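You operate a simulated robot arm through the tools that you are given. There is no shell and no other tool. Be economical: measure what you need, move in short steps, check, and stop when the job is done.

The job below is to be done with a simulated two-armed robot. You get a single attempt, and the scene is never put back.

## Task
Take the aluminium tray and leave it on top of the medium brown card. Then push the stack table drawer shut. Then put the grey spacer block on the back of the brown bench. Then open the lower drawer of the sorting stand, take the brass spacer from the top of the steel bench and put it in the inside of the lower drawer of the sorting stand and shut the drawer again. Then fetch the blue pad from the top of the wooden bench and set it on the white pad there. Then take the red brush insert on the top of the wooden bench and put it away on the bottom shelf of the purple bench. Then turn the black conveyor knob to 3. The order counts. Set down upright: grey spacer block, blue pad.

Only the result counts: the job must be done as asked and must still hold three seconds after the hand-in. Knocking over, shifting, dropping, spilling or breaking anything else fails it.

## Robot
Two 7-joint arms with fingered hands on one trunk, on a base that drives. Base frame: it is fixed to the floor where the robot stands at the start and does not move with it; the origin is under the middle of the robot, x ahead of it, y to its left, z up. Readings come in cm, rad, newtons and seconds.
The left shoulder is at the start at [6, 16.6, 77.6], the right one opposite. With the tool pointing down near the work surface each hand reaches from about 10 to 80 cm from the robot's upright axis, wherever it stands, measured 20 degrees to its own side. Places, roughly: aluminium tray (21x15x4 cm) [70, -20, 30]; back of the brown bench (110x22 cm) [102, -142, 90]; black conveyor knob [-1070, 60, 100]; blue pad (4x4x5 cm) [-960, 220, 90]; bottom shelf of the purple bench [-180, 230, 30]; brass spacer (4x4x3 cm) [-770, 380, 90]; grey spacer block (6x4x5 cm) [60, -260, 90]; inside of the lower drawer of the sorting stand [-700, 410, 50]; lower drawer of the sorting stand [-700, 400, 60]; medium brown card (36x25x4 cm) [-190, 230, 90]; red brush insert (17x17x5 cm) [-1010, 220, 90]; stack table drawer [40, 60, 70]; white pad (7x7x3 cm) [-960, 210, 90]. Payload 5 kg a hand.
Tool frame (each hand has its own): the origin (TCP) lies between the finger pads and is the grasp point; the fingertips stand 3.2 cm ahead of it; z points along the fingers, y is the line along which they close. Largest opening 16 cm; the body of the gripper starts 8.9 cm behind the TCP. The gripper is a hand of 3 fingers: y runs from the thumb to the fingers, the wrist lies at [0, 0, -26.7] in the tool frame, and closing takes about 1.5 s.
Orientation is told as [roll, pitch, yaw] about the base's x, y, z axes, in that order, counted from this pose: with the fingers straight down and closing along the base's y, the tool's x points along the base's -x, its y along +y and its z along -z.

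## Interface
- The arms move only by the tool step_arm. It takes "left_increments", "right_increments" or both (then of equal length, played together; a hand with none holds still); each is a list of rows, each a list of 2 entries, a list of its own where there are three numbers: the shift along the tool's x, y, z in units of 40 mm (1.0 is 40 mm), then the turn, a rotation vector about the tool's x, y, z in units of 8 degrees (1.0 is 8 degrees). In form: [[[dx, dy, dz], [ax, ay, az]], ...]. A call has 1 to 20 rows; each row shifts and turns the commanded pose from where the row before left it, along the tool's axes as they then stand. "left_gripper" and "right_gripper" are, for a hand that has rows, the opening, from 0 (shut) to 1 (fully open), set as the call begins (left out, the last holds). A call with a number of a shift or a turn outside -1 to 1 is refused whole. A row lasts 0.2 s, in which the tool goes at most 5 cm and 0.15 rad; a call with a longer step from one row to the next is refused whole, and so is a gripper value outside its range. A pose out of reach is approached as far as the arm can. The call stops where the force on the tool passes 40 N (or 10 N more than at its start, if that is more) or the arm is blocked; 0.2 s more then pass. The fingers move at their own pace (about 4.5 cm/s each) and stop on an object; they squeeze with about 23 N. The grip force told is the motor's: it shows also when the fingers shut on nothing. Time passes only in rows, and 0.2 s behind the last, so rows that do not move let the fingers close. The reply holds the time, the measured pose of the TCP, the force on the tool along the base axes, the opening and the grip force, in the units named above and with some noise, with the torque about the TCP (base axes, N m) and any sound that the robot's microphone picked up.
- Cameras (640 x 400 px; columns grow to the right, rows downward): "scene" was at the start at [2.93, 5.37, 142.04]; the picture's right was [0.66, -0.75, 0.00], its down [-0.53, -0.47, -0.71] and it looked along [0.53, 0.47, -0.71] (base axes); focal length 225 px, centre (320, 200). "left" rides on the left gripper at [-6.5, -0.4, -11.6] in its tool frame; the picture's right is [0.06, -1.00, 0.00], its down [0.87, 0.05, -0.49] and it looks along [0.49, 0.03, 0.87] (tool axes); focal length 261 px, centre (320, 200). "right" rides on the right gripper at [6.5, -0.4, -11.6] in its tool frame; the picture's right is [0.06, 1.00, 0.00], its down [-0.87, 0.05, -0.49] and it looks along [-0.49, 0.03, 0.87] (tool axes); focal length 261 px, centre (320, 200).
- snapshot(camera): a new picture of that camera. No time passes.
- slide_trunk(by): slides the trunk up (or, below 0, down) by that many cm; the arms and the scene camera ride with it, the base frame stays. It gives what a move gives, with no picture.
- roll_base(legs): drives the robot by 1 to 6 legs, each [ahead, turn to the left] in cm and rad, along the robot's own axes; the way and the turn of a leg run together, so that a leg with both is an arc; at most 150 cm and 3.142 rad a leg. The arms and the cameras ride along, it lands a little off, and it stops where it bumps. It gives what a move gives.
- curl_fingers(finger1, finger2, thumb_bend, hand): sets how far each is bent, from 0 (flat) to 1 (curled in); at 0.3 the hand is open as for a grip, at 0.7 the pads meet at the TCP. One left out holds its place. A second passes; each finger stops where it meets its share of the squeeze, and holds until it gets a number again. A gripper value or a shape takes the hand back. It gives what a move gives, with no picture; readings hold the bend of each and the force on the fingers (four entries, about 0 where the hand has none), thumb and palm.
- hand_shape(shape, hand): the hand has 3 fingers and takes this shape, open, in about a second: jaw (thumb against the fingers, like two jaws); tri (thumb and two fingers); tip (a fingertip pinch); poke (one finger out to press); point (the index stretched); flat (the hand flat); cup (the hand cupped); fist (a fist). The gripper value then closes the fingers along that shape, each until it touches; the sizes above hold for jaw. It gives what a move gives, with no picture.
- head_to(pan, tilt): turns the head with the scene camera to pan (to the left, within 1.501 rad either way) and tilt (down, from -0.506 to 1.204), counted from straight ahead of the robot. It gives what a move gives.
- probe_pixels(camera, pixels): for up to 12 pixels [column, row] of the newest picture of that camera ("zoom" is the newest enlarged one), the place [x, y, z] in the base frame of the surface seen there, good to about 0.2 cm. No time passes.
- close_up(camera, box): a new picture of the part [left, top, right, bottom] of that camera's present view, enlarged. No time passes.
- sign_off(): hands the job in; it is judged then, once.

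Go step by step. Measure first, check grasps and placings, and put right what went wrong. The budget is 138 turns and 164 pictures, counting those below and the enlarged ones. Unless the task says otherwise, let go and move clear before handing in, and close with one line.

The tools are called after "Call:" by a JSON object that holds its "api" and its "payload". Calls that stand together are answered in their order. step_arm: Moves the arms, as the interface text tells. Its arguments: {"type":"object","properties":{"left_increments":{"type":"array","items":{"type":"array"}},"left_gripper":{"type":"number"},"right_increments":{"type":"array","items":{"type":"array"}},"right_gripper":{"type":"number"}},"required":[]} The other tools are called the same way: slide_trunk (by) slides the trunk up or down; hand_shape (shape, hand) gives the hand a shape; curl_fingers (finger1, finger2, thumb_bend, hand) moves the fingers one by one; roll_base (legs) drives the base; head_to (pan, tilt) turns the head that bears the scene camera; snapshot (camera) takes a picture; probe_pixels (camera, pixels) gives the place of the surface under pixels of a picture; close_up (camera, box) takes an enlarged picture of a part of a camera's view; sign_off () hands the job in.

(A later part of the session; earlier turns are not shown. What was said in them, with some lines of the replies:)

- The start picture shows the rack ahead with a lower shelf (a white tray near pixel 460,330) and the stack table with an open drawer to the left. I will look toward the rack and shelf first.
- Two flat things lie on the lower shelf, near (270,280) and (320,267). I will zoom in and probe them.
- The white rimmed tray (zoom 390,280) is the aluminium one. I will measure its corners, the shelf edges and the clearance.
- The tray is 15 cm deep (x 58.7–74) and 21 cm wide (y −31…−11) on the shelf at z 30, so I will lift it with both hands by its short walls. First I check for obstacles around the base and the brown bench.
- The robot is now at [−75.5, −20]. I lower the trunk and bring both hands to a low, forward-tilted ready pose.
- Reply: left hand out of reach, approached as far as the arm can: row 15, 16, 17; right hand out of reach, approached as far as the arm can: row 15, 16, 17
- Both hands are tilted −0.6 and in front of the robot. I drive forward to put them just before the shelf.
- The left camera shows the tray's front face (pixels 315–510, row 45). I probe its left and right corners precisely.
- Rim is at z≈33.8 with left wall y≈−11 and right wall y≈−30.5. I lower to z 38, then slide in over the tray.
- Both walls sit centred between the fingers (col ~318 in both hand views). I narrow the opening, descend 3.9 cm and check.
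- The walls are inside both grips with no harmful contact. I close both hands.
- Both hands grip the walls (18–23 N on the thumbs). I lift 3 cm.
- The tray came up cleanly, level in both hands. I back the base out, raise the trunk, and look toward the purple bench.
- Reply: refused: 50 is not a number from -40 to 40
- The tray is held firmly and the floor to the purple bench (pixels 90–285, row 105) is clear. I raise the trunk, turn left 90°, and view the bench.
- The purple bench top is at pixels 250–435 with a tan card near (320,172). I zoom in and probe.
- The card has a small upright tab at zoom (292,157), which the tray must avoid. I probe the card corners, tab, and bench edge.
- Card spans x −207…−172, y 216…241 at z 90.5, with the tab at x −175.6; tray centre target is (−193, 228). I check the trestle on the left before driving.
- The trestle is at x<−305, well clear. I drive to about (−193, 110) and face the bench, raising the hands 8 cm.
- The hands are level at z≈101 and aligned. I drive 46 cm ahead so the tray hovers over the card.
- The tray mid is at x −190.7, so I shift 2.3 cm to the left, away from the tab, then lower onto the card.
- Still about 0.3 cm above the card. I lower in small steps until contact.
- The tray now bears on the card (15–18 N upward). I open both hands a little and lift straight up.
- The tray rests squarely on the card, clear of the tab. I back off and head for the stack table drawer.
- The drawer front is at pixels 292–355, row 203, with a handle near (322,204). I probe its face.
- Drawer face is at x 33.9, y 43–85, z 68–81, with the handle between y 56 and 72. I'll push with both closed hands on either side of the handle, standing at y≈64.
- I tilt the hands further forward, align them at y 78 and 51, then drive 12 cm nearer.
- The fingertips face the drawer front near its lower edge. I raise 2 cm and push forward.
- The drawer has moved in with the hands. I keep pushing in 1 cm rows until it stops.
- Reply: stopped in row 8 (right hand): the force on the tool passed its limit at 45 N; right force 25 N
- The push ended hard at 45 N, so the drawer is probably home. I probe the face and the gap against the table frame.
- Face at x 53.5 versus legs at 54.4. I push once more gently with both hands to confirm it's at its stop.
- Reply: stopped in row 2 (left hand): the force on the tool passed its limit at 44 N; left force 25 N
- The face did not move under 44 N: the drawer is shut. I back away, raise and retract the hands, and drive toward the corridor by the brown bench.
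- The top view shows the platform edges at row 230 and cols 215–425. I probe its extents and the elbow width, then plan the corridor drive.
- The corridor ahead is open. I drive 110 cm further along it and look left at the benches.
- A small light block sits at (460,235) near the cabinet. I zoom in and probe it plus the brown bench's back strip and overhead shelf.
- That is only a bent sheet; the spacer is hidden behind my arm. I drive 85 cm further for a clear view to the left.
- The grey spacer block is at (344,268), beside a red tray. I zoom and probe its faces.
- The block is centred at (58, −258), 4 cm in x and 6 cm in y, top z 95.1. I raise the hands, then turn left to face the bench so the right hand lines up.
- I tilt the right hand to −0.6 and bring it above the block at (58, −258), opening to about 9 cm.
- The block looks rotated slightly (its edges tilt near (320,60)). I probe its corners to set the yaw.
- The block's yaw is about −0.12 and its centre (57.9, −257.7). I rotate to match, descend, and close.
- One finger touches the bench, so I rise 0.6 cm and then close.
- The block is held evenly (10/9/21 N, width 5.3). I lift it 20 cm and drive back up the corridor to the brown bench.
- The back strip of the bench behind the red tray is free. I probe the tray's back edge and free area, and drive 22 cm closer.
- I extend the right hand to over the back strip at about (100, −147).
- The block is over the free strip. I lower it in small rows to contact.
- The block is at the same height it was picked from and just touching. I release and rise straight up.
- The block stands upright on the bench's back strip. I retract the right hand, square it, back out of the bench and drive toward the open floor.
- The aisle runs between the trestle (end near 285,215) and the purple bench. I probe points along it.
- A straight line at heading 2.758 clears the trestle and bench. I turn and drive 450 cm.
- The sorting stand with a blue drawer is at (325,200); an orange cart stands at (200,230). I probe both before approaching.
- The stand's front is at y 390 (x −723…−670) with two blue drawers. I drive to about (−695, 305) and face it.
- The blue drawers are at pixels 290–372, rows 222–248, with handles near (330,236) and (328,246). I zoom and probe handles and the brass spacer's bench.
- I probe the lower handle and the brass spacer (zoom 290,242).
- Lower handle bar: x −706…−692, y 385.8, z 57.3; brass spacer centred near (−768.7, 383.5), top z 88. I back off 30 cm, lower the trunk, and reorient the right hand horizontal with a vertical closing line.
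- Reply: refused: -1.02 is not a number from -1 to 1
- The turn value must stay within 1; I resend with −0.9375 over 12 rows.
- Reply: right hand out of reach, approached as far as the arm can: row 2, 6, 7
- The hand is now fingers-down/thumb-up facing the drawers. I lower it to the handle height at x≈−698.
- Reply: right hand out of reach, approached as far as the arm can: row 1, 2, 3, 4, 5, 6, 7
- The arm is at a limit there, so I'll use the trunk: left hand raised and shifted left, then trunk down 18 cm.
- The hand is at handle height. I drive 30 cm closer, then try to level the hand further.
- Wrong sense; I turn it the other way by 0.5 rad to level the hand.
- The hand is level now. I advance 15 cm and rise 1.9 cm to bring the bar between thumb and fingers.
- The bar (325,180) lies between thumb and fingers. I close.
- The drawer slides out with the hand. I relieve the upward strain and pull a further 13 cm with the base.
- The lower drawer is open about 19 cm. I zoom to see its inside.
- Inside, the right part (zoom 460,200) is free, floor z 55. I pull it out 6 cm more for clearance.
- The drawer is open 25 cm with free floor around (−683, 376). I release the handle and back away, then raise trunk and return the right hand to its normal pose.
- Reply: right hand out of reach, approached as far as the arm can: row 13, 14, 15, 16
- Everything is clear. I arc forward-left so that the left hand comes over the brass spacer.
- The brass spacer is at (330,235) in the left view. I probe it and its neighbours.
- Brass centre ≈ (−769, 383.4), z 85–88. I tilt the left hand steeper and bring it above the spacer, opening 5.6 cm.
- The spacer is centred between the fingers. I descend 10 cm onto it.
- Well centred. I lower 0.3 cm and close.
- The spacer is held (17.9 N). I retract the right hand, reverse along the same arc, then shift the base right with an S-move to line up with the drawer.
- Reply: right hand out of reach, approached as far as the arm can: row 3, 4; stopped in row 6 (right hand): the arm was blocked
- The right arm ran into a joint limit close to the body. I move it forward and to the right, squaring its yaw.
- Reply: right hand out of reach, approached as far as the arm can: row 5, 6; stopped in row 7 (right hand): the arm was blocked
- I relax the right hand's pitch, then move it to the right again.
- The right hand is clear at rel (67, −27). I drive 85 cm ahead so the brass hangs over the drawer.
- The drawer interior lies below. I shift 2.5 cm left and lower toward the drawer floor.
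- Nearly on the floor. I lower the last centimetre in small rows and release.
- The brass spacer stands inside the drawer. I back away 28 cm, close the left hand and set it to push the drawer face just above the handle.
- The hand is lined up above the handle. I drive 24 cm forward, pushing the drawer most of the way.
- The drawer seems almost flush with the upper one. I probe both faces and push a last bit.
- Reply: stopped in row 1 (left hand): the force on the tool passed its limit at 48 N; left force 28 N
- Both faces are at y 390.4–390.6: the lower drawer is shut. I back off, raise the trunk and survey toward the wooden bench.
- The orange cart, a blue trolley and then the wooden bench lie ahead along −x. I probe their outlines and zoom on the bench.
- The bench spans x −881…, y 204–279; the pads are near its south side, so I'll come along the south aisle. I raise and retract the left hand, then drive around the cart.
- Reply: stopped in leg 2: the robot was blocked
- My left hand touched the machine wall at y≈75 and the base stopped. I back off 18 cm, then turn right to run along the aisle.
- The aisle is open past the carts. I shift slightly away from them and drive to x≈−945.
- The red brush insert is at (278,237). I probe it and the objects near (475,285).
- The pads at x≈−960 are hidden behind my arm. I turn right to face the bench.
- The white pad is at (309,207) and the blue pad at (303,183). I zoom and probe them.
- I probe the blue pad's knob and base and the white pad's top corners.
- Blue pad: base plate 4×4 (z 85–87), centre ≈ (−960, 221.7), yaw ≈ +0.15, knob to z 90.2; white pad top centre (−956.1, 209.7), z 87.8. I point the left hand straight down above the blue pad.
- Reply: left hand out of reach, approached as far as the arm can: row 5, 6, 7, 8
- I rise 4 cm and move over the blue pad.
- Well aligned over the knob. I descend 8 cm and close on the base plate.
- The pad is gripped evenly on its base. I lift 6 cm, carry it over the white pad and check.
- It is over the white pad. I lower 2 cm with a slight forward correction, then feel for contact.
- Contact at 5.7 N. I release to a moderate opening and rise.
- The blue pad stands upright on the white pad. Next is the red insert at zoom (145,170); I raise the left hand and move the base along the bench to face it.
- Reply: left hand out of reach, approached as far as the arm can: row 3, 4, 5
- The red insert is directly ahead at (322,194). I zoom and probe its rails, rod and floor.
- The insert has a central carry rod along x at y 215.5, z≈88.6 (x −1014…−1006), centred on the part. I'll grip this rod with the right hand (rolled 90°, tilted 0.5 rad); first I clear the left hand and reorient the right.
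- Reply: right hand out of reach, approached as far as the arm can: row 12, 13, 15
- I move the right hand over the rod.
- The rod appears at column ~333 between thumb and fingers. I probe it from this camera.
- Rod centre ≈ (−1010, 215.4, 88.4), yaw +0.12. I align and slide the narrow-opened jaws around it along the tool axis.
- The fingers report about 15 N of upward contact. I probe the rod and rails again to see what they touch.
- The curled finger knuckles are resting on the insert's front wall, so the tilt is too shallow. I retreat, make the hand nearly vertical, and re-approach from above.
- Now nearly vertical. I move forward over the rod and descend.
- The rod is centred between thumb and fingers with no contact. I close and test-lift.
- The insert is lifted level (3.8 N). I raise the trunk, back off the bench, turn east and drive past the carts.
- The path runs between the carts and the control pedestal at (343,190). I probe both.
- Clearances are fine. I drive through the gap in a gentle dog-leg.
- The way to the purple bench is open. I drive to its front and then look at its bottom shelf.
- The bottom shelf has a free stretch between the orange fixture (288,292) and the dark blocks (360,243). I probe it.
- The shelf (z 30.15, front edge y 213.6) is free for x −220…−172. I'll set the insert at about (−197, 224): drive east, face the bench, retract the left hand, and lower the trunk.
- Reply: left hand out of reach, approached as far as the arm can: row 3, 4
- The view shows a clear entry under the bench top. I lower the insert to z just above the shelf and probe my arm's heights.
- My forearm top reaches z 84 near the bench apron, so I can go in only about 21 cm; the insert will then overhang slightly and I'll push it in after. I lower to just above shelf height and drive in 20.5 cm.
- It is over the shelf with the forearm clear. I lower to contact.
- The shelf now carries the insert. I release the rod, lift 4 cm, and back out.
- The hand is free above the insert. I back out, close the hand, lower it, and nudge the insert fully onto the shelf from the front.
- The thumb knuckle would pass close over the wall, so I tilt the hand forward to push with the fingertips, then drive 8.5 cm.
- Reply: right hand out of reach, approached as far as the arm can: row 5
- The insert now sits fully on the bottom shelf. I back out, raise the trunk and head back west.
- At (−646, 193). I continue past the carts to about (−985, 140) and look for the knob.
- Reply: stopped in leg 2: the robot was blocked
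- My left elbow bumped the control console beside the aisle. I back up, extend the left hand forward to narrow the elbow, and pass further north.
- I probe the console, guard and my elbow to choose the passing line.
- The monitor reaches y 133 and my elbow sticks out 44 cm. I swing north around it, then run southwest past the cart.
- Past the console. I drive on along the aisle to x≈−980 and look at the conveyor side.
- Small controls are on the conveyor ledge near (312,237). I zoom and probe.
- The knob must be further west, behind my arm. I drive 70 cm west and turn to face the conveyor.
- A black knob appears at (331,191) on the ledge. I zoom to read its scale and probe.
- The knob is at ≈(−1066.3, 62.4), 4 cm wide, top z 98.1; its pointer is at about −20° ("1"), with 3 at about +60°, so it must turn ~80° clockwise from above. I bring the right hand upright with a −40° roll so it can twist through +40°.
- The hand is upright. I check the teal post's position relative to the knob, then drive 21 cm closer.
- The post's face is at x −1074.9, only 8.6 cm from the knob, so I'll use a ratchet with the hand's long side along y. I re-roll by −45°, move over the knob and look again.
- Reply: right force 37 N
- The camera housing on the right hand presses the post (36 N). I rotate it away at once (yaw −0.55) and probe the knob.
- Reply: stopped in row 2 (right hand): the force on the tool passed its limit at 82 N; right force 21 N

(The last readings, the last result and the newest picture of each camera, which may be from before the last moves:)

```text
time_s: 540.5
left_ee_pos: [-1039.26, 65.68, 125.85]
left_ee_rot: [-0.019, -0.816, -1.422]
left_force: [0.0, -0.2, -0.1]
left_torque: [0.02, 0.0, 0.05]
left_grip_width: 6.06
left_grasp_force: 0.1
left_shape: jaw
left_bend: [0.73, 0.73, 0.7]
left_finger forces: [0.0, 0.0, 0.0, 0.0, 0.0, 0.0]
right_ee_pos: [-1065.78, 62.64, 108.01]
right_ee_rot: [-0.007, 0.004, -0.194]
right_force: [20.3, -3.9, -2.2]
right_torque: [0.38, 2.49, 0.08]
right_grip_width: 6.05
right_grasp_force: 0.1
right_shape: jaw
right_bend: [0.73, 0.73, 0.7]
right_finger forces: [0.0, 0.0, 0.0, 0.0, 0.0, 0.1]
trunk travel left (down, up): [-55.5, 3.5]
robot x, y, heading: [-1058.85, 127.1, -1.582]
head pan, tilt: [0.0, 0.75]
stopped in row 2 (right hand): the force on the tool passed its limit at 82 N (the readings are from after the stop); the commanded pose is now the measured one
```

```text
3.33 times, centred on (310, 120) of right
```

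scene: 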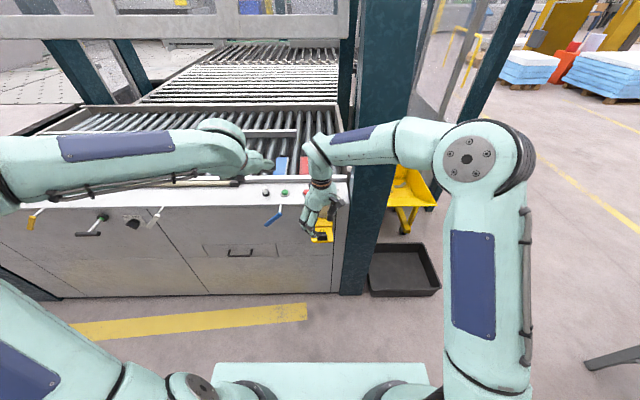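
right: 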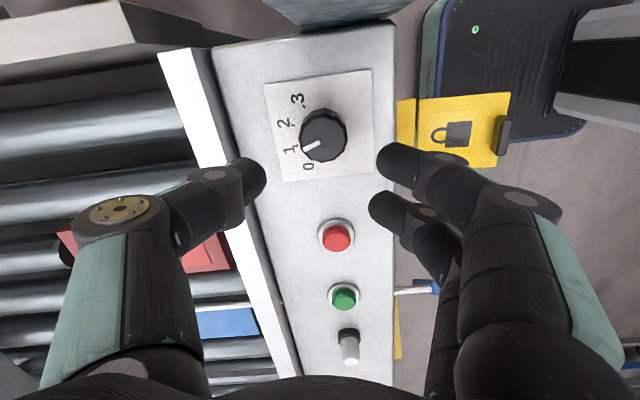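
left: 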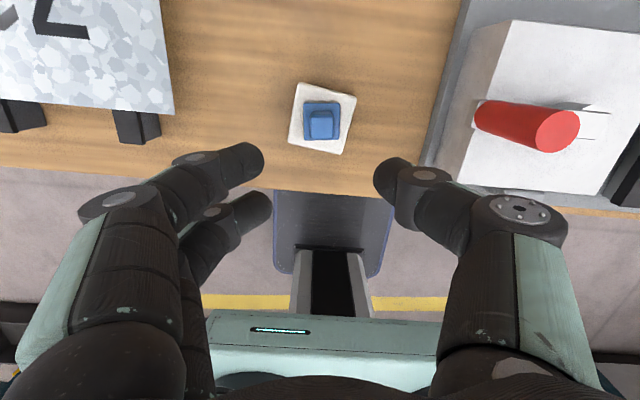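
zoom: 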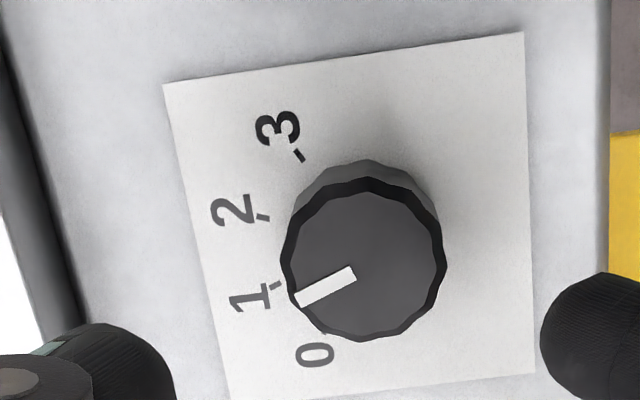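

I translate 3 cm east, off the post, then finish the rotation; I also probe the knob and tick marks.

Call:
{"api": "probe_pixels", "payload": {"camera": "zoom", "pixels": [[368, 265], [368, 190], [365, 330], [300, 265], [435, 255], [300, 155], [262, 216], [275, 287], [320, 285], [352, 270]]}}

Call:
{"api": "step_arm", "payload": {"right_increments": [[[-0.735, 0.145, 0], [0, 0, 0]], [[0, 0, 0], [0, 0, 0.85]], [[0, 0, 0], [0, 0, 0.85]], [[0, 0, 0], [0, 0, 0.85]], [[0, 0, 0], [0, 0, 0]]]}}

```text
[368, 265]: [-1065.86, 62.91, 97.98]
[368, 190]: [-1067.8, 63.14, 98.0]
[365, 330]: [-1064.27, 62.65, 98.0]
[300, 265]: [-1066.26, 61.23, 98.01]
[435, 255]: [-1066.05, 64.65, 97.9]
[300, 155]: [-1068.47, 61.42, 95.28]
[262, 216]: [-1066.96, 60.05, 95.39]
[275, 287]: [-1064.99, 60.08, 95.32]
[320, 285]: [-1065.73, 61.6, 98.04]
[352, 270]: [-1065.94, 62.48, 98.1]
```

```text
time_s: 541.7
left_ee_pos: [-1039.34, 65.86, 125.86]
left_ee_rot: [-0.019, -0.815, -1.425]
left_force: [-0.3, 0.0, 0.7]
left_torque: [0.03, 0.01, 0.04]
left_grip_width: 6.1
left_grasp_force: 0.0
left_shape: jaw
left_bend: [0.73, 0.73, 0.7]
left_finger forces: [0.0, 0.1, 0.1, 0.0, 0.0, 0.0]
right_ee_pos: [-1063.37, 62.59, 107.94]
right_ee_rot: [-0.01, 0.007, -0.555]
right_force: [-0.6, 0.0, -0.4]
right_torque: [0.02, 0.04, -0.01]
right_grip_width: 6.08
right_grasp_force: 0.0
right_shape: jaw
right_bend: [0.73, 0.73, 0.7]
right_finger forces: [0.1, 0.0, 0.0, 0.1, 0.0, 0.1]
trunk travel left (down, up): [-55.5, 3.5]
robot x, y, heading: [-1059.26, 126.86, -1.586]
head pan, tilt: [0.0, 0.75]
```

Knob centre (−1066.0, 62.9). From yaw −0.85 the hand clears the post by ~0.8 cm through the whole twist, so I align at −0.85, move over the knob and descend.

Call:
{"api": "step_arm", "payload": {"right_increments": [[[0, 0, 0], [0, 0, 0.7]], [[0, 0, 0], [0, 0, 0.7]], [[0, 0, 0], [0, 0, 0.7]], [[0.49, -0.44, 0], [0, 0, 0]], [[0, 0, 0.74], [0, 0, 0]], [[0, 0, 0.74], [0, 0, 0]], [[0, 0, 0.74], [0, 0, 0]], [[0, 0, 0], [0, 0, 0]]], "right_gripper": 0.36}}

Call:
{"api": "snapshot", "payload": {"camera": "right"}}

```text
time_s: 543.5
left_ee_pos: [-1039.48, 65.72, 125.83]
left_ee_rot: [-0.017, -0.817, -1.424]
left_force: [-1.1, 0.0, 0.8]
left_torque: [0.02, -0.02, 0.0]
left_grip_width: 6.08
left_grasp_force: 0.1
left_shape: jaw
left_bend: [0.73, 0.73, 0.7]
left_finger forces: [0.0, 0.0, 0.0, 0.0, 0.0, 0.0]
right_ee_pos: [-1066.04, 62.76, 99.01]
right_ee_rot: [-0.013, 0.002, -0.848]
right_force: [-0.4, -0.6, 0.0]
right_torque: [-0.01, -0.01, 0.01]
right_grip_width: 5.8
right_grasp_force: 0.0
right_shape: jaw
right_bend: [0.73, 0.73, 0.7]
right_finger forces: [0.0, 0.1, 0.1, 0.0, 0.0, 0.1]
trunk travel left (down, up): [-55.5, 3.5]
robot x, y, heading: [-1059.08, 126.94, -1.584]
head pan, tilt: [0.0, 0.75]
```

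```text
19 pictures are left
```

right: 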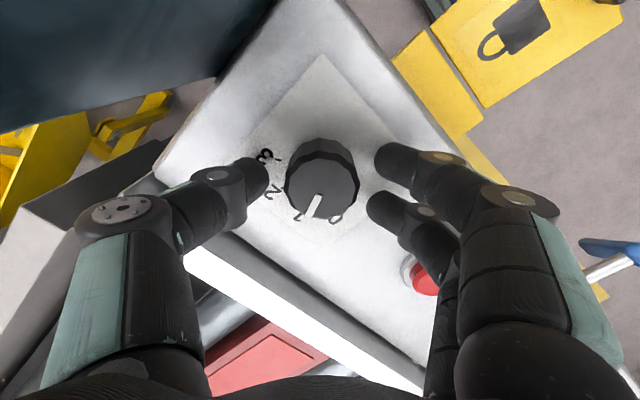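

The knob is centred and the hand is free of contact. I close and twist 60° clockwise first, then check the pointer.

Call:
{"api": "step_arm", "payload": {"right_increments": [[[0, 0, 0], [0, 0, 0]], [[0, 0, 0], [0, 0, 0]], [[0, 0, 0], [0, 0, 0]], [[0, 0, 0], [0, 0, 0]], [[0, 0, 0], [0, 0, 0]], [[0, 0, 0], [0, 0, 0]], [[0, 0, 0], [0, 0, 0.94]], [[0, 0, 0], [0, 0, 0.94]], [[0, 0, 0], [0, 0, 0.94]], [[0, 0, 0], [0, 0, 0.94]], [[0, 0, 0], [0, 0, 0.94]], [[0, 0, 0], [0, 0, 0.94]], [[0, 0, 0], [0, 0, 0.94]], [[0, 0, 0], [0, 0, 0.94]], [[0, 0, 0], [0, 0, 0]]], "right_gripper": 0}}

Call:
{"api": "snapshot", "payload": {"camera": "right"}}

```text
time_s: 546.7
left_ee_pos: [-1039.45, 65.73, 125.75]
left_ee_rot: [-0.018, -0.815, -1.424]
left_force: [0.2, -0.8, 0.0]
left_torque: [0.02, -0.03, 0.01]
left_grip_width: 6.08
left_grasp_force: 0.1
left_shape: jaw
left_bend: [0.73, 0.73, 0.7]
left_finger forces: [0.1, 0.1, 0.0, 0.0, 0.0, 0.1]
right_ee_pos: [-1066.09, 62.84, 99.11]
right_ee_rot: [-0.007, -0.008, -1.9]
right_force: [-4.4, 3.6, 3.1]
right_torque: [0.09, 0.11, 0.0]
right_grip_width: 3.09
right_grasp_force: 23.2
right_shape: jaw
right_bend: [0.73, 0.73, 0.7]
right_finger forces: [10.5, 8.8, 0.0, 0.0, 24.8, 0.1]
trunk travel left (down, up): [-55.5, 3.5]
robot x, y, heading: [-1059.31, 127.12, -1.589]
head pan, tilt: [0.0, 0.75]
```

```text
18 pictures are left
```

right: 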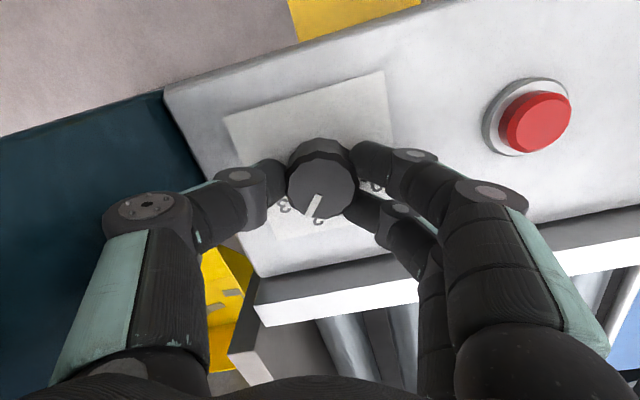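

The knob turned with the hand; the pointer is now between 2 and 3. I turn another ~19° and look closely.

Call:
{"api": "step_arm", "payload": {"right_increments": [[[0, 0, 0], [0, 0, 0.8]], [[0, 0, 0], [0, 0, 0.8]], [[0, 0, 0], [0, 0, 0.8]], [[0, 0, 0], [0, 0, 0]]]}}

Call:
{"api": "close_up", "payload": {"camera": "right", "box": [240, 110, 400, 250]}}

Call:
{"api": "probe_pixels", "payload": {"camera": "zoom", "pixels": [[320, 240], [290, 330], [300, 300], [250, 300], [230, 330], [330, 200], [390, 240], [210, 240]]}}

```text
time_s: 547.7
left_ee_pos: [-1039.57, 65.76, 125.81]
left_ee_rot: [-0.016, -0.816, -1.424]
left_force: [0.4, -0.4, -0.2]
left_torque: [0.0, -0.01, -0.02]
left_grip_width: 6.09
left_grasp_force: 0.1
left_shape: jaw
left_bend: [0.73, 0.73, 0.7]
left_finger forces: [0.0, 0.0, 0.0, 0.0, 0.1, 0.0]
right_ee_pos: [-1066.12, 62.72, 99.16]
right_ee_rot: [-0.004, -0.01, -2.234]
right_force: [-4.6, 4.7, 1.5]
right_torque: [0.21, 0.17, -0.01]
right_grip_width: 3.11
right_grasp_force: 22.5
right_shape: jaw
right_bend: [0.73, 0.73, 0.7]
right_finger forces: [10.3, 8.9, 0.1, 0.0, 25.7, 0.0]
trunk travel left (down, up): [-55.5, 3.5]
robot x, y, heading: [-1059.39, 126.77, -1.587]
head pan, tilt: [0.0, 0.75]
```

```text
2.86 times, centred on (320, 180) of right
```

zoom: 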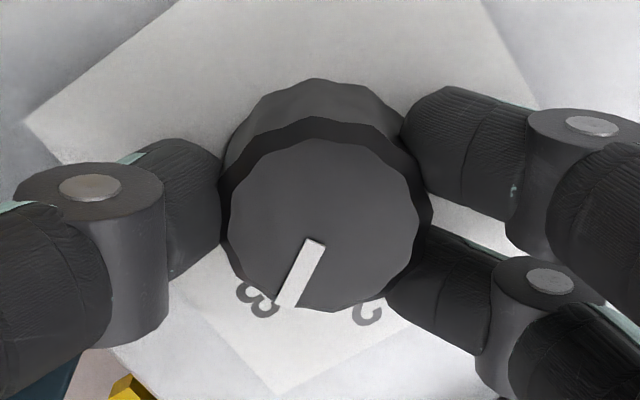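

```text
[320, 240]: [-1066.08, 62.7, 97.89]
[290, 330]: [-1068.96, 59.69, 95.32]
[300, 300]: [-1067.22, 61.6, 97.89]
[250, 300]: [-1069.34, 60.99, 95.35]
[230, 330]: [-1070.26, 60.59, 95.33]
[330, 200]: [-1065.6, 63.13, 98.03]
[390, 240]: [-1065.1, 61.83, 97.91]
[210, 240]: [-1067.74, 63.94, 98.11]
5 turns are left
```

Label 3 now has the same offset from the pointer that label 1 had before (79.4° turned), so the knob is at 3. I release, rise straight up, back away and check once.

Call:
{"api": "step_arm", "payload": {"right_increments": [[[0, 0, 0], [0, 0, 0]], [[0, 0, 0], [0, 0, 0]], [[0, 0, 0], [0, 0, 0]], [[0, 0, 0], [0, 0, 0]]], "right_gripper": 0.32}}

Call:
{"api": "step_arm", "payload": {"right_increments": [[[0, 0, -0.5], [0, 0, 0]], [[0, 0, -0.7], [0, 0, 0]], [[0, 0, -0.7], [0, 0, 0]], [[0, 0, 0], [0, 0, 0]]]}}

Call:
{"api": "close_up", "payload": {"camera": "right", "box": [220, 60, 420, 220]}}

```text
time_s: 548.7
left_ee_pos: [-1039.32, 65.81, 125.74]
left_ee_rot: [-0.017, -0.813, -1.425]
left_force: [0.4, -0.2, -0.1]
left_torque: [0.0, 0.0, -0.01]
left_grip_width: 6.07
left_grasp_force: 0.0
left_shape: jaw
left_bend: [0.73, 0.73, 0.7]
left_finger forces: [0.1, 0.0, 0.0, 0.1, 0.0, 0.0]
right_ee_pos: [-1066.03, 62.8, 99.09]
right_ee_rot: [-0.004, -0.009, -2.232]
right_force: [-0.3, 0.2, 0.2]
right_torque: [0.02, -0.01, -0.01]
right_grip_width: 5.07
right_grasp_force: 0.0
right_shape: jaw
right_bend: [0.73, 0.73, 0.7]
right_finger forces: [0.1, 0.0, 0.0, 0.0, 0.0, 0.0]
trunk travel left (down, up): [-55.5, 3.5]
robot x, y, heading: [-1058.99, 127.0, -1.586]
head pan, tilt: [0.0, 0.75]
```

```text
time_s: 549.7
left_ee_pos: [-1039.4, 65.78, 125.77]
left_ee_rot: [-0.018, -0.812, -1.424]
left_force: [0.1, 0.6, -0.4]
left_torque: [0.03, 0.0, -0.01]
left_grip_width: 6.08
left_grasp_force: 0.0
left_shape: jaw
left_bend: [0.73, 0.73, 0.7]
left_finger forces: [0.1, 0.0, 0.0, 0.0, 0.0, 0.1]
right_ee_pos: [-1065.88, 62.65, 106.68]
right_ee_rot: [-0.005, -0.012, -2.235]
right_force: [0.7, 0.0, -0.1]
right_torque: [0.03, 0.0, 0.04]
right_grip_width: 5.07
right_grasp_force: 0.1
right_shape: jaw
right_bend: [0.73, 0.73, 0.7]
right_finger forces: [0.0, 0.0, 0.1, 0.0, 0.0, 0.0]
trunk travel left (down, up): [-55.5, 3.5]
robot x, y, heading: [-1059.0, 127.01, -1.589]
head pan, tilt: [0.0, 0.75]
```

```text
2.50 times, centred on (320, 140) of right
4 turns are left
```

zoom: 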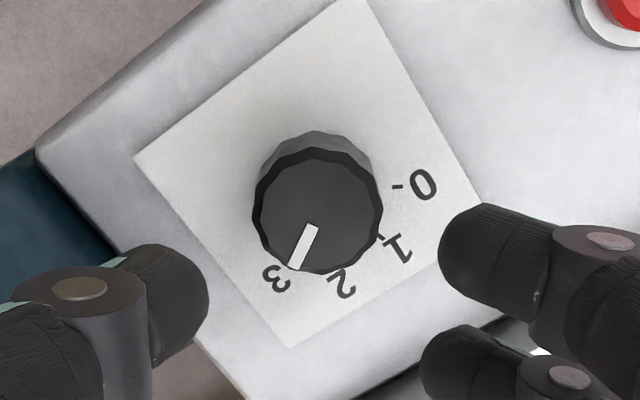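

The hand is free. I verify the pointer's angle numerically with one probe.

Call:
{"api": "probe_pixels", "payload": {"camera": "zoom", "pixels": [[312, 228], [304, 248], [297, 264], [256, 210], [380, 205], [318, 152], [318, 270], [277, 280], [341, 283], [398, 248]]}}

```text
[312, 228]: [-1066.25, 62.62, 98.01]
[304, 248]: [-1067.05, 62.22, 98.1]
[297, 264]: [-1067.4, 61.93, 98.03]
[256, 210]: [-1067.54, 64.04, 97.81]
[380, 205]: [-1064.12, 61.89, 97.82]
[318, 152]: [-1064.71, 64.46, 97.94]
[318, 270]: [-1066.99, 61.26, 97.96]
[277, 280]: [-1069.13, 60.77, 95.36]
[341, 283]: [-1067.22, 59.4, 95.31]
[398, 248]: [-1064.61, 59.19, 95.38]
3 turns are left
```

The pointer lies at ≈58–59° and label 3 at ≈57–59°: the knob is at 3. I back clear of the conveyor.

Call:
{"api": "roll_base", "payload": {"legs": [[-15, 0]]}}

```text
time_s: 551.0
left_ee_pos: [-1039.12, 81.1, 125.87]
left_ee_rot: [-0.019, -0.816, -1.422]
left_force: [-1.1, 0.7, 0.2]
left_torque: [-0.05, -0.03, 0.01]
left_grip_width: 6.07
left_grasp_force: 0.0
left_shape: jaw
left_bend: [0.73, 0.73, 0.7]
left_finger forces: [0.0, 0.1, 0.0, 0.1, 0.0, 0.0]
right_ee_pos: [-1065.54, 78.14, 106.82]
right_ee_rot: [-0.004, -0.011, -2.232]
right_force: [-0.7, 0.8, 0.7]
right_torque: [-0.04, 0.0, 0.02]
right_grip_width: 5.09
right_grasp_force: 0.0
right_shape: jaw
right_bend: [0.73, 0.73, 0.7]
right_finger forces: [0.1, 0.0, 0.0, 0.0, 0.1, 0.0]
trunk travel left (down, up): [-55.5, 3.5]
robot x, y, heading: [-1059.11, 141.99, -1.585]
head pan, tilt: [0.0, 0.75]
2 turns are left
```

Both hands are empty and clear of the conveyor, so I hand the job in.

Call:
{"api": "sign_off", "payload": {}}

```text
The job is handed in.
```

All seven steps were done in the order you gave, and the job is handed in. On the way my arms bumped the machine wall, the control console and a conveyor post; nothing looked shifted in later views, but I did not measure them.
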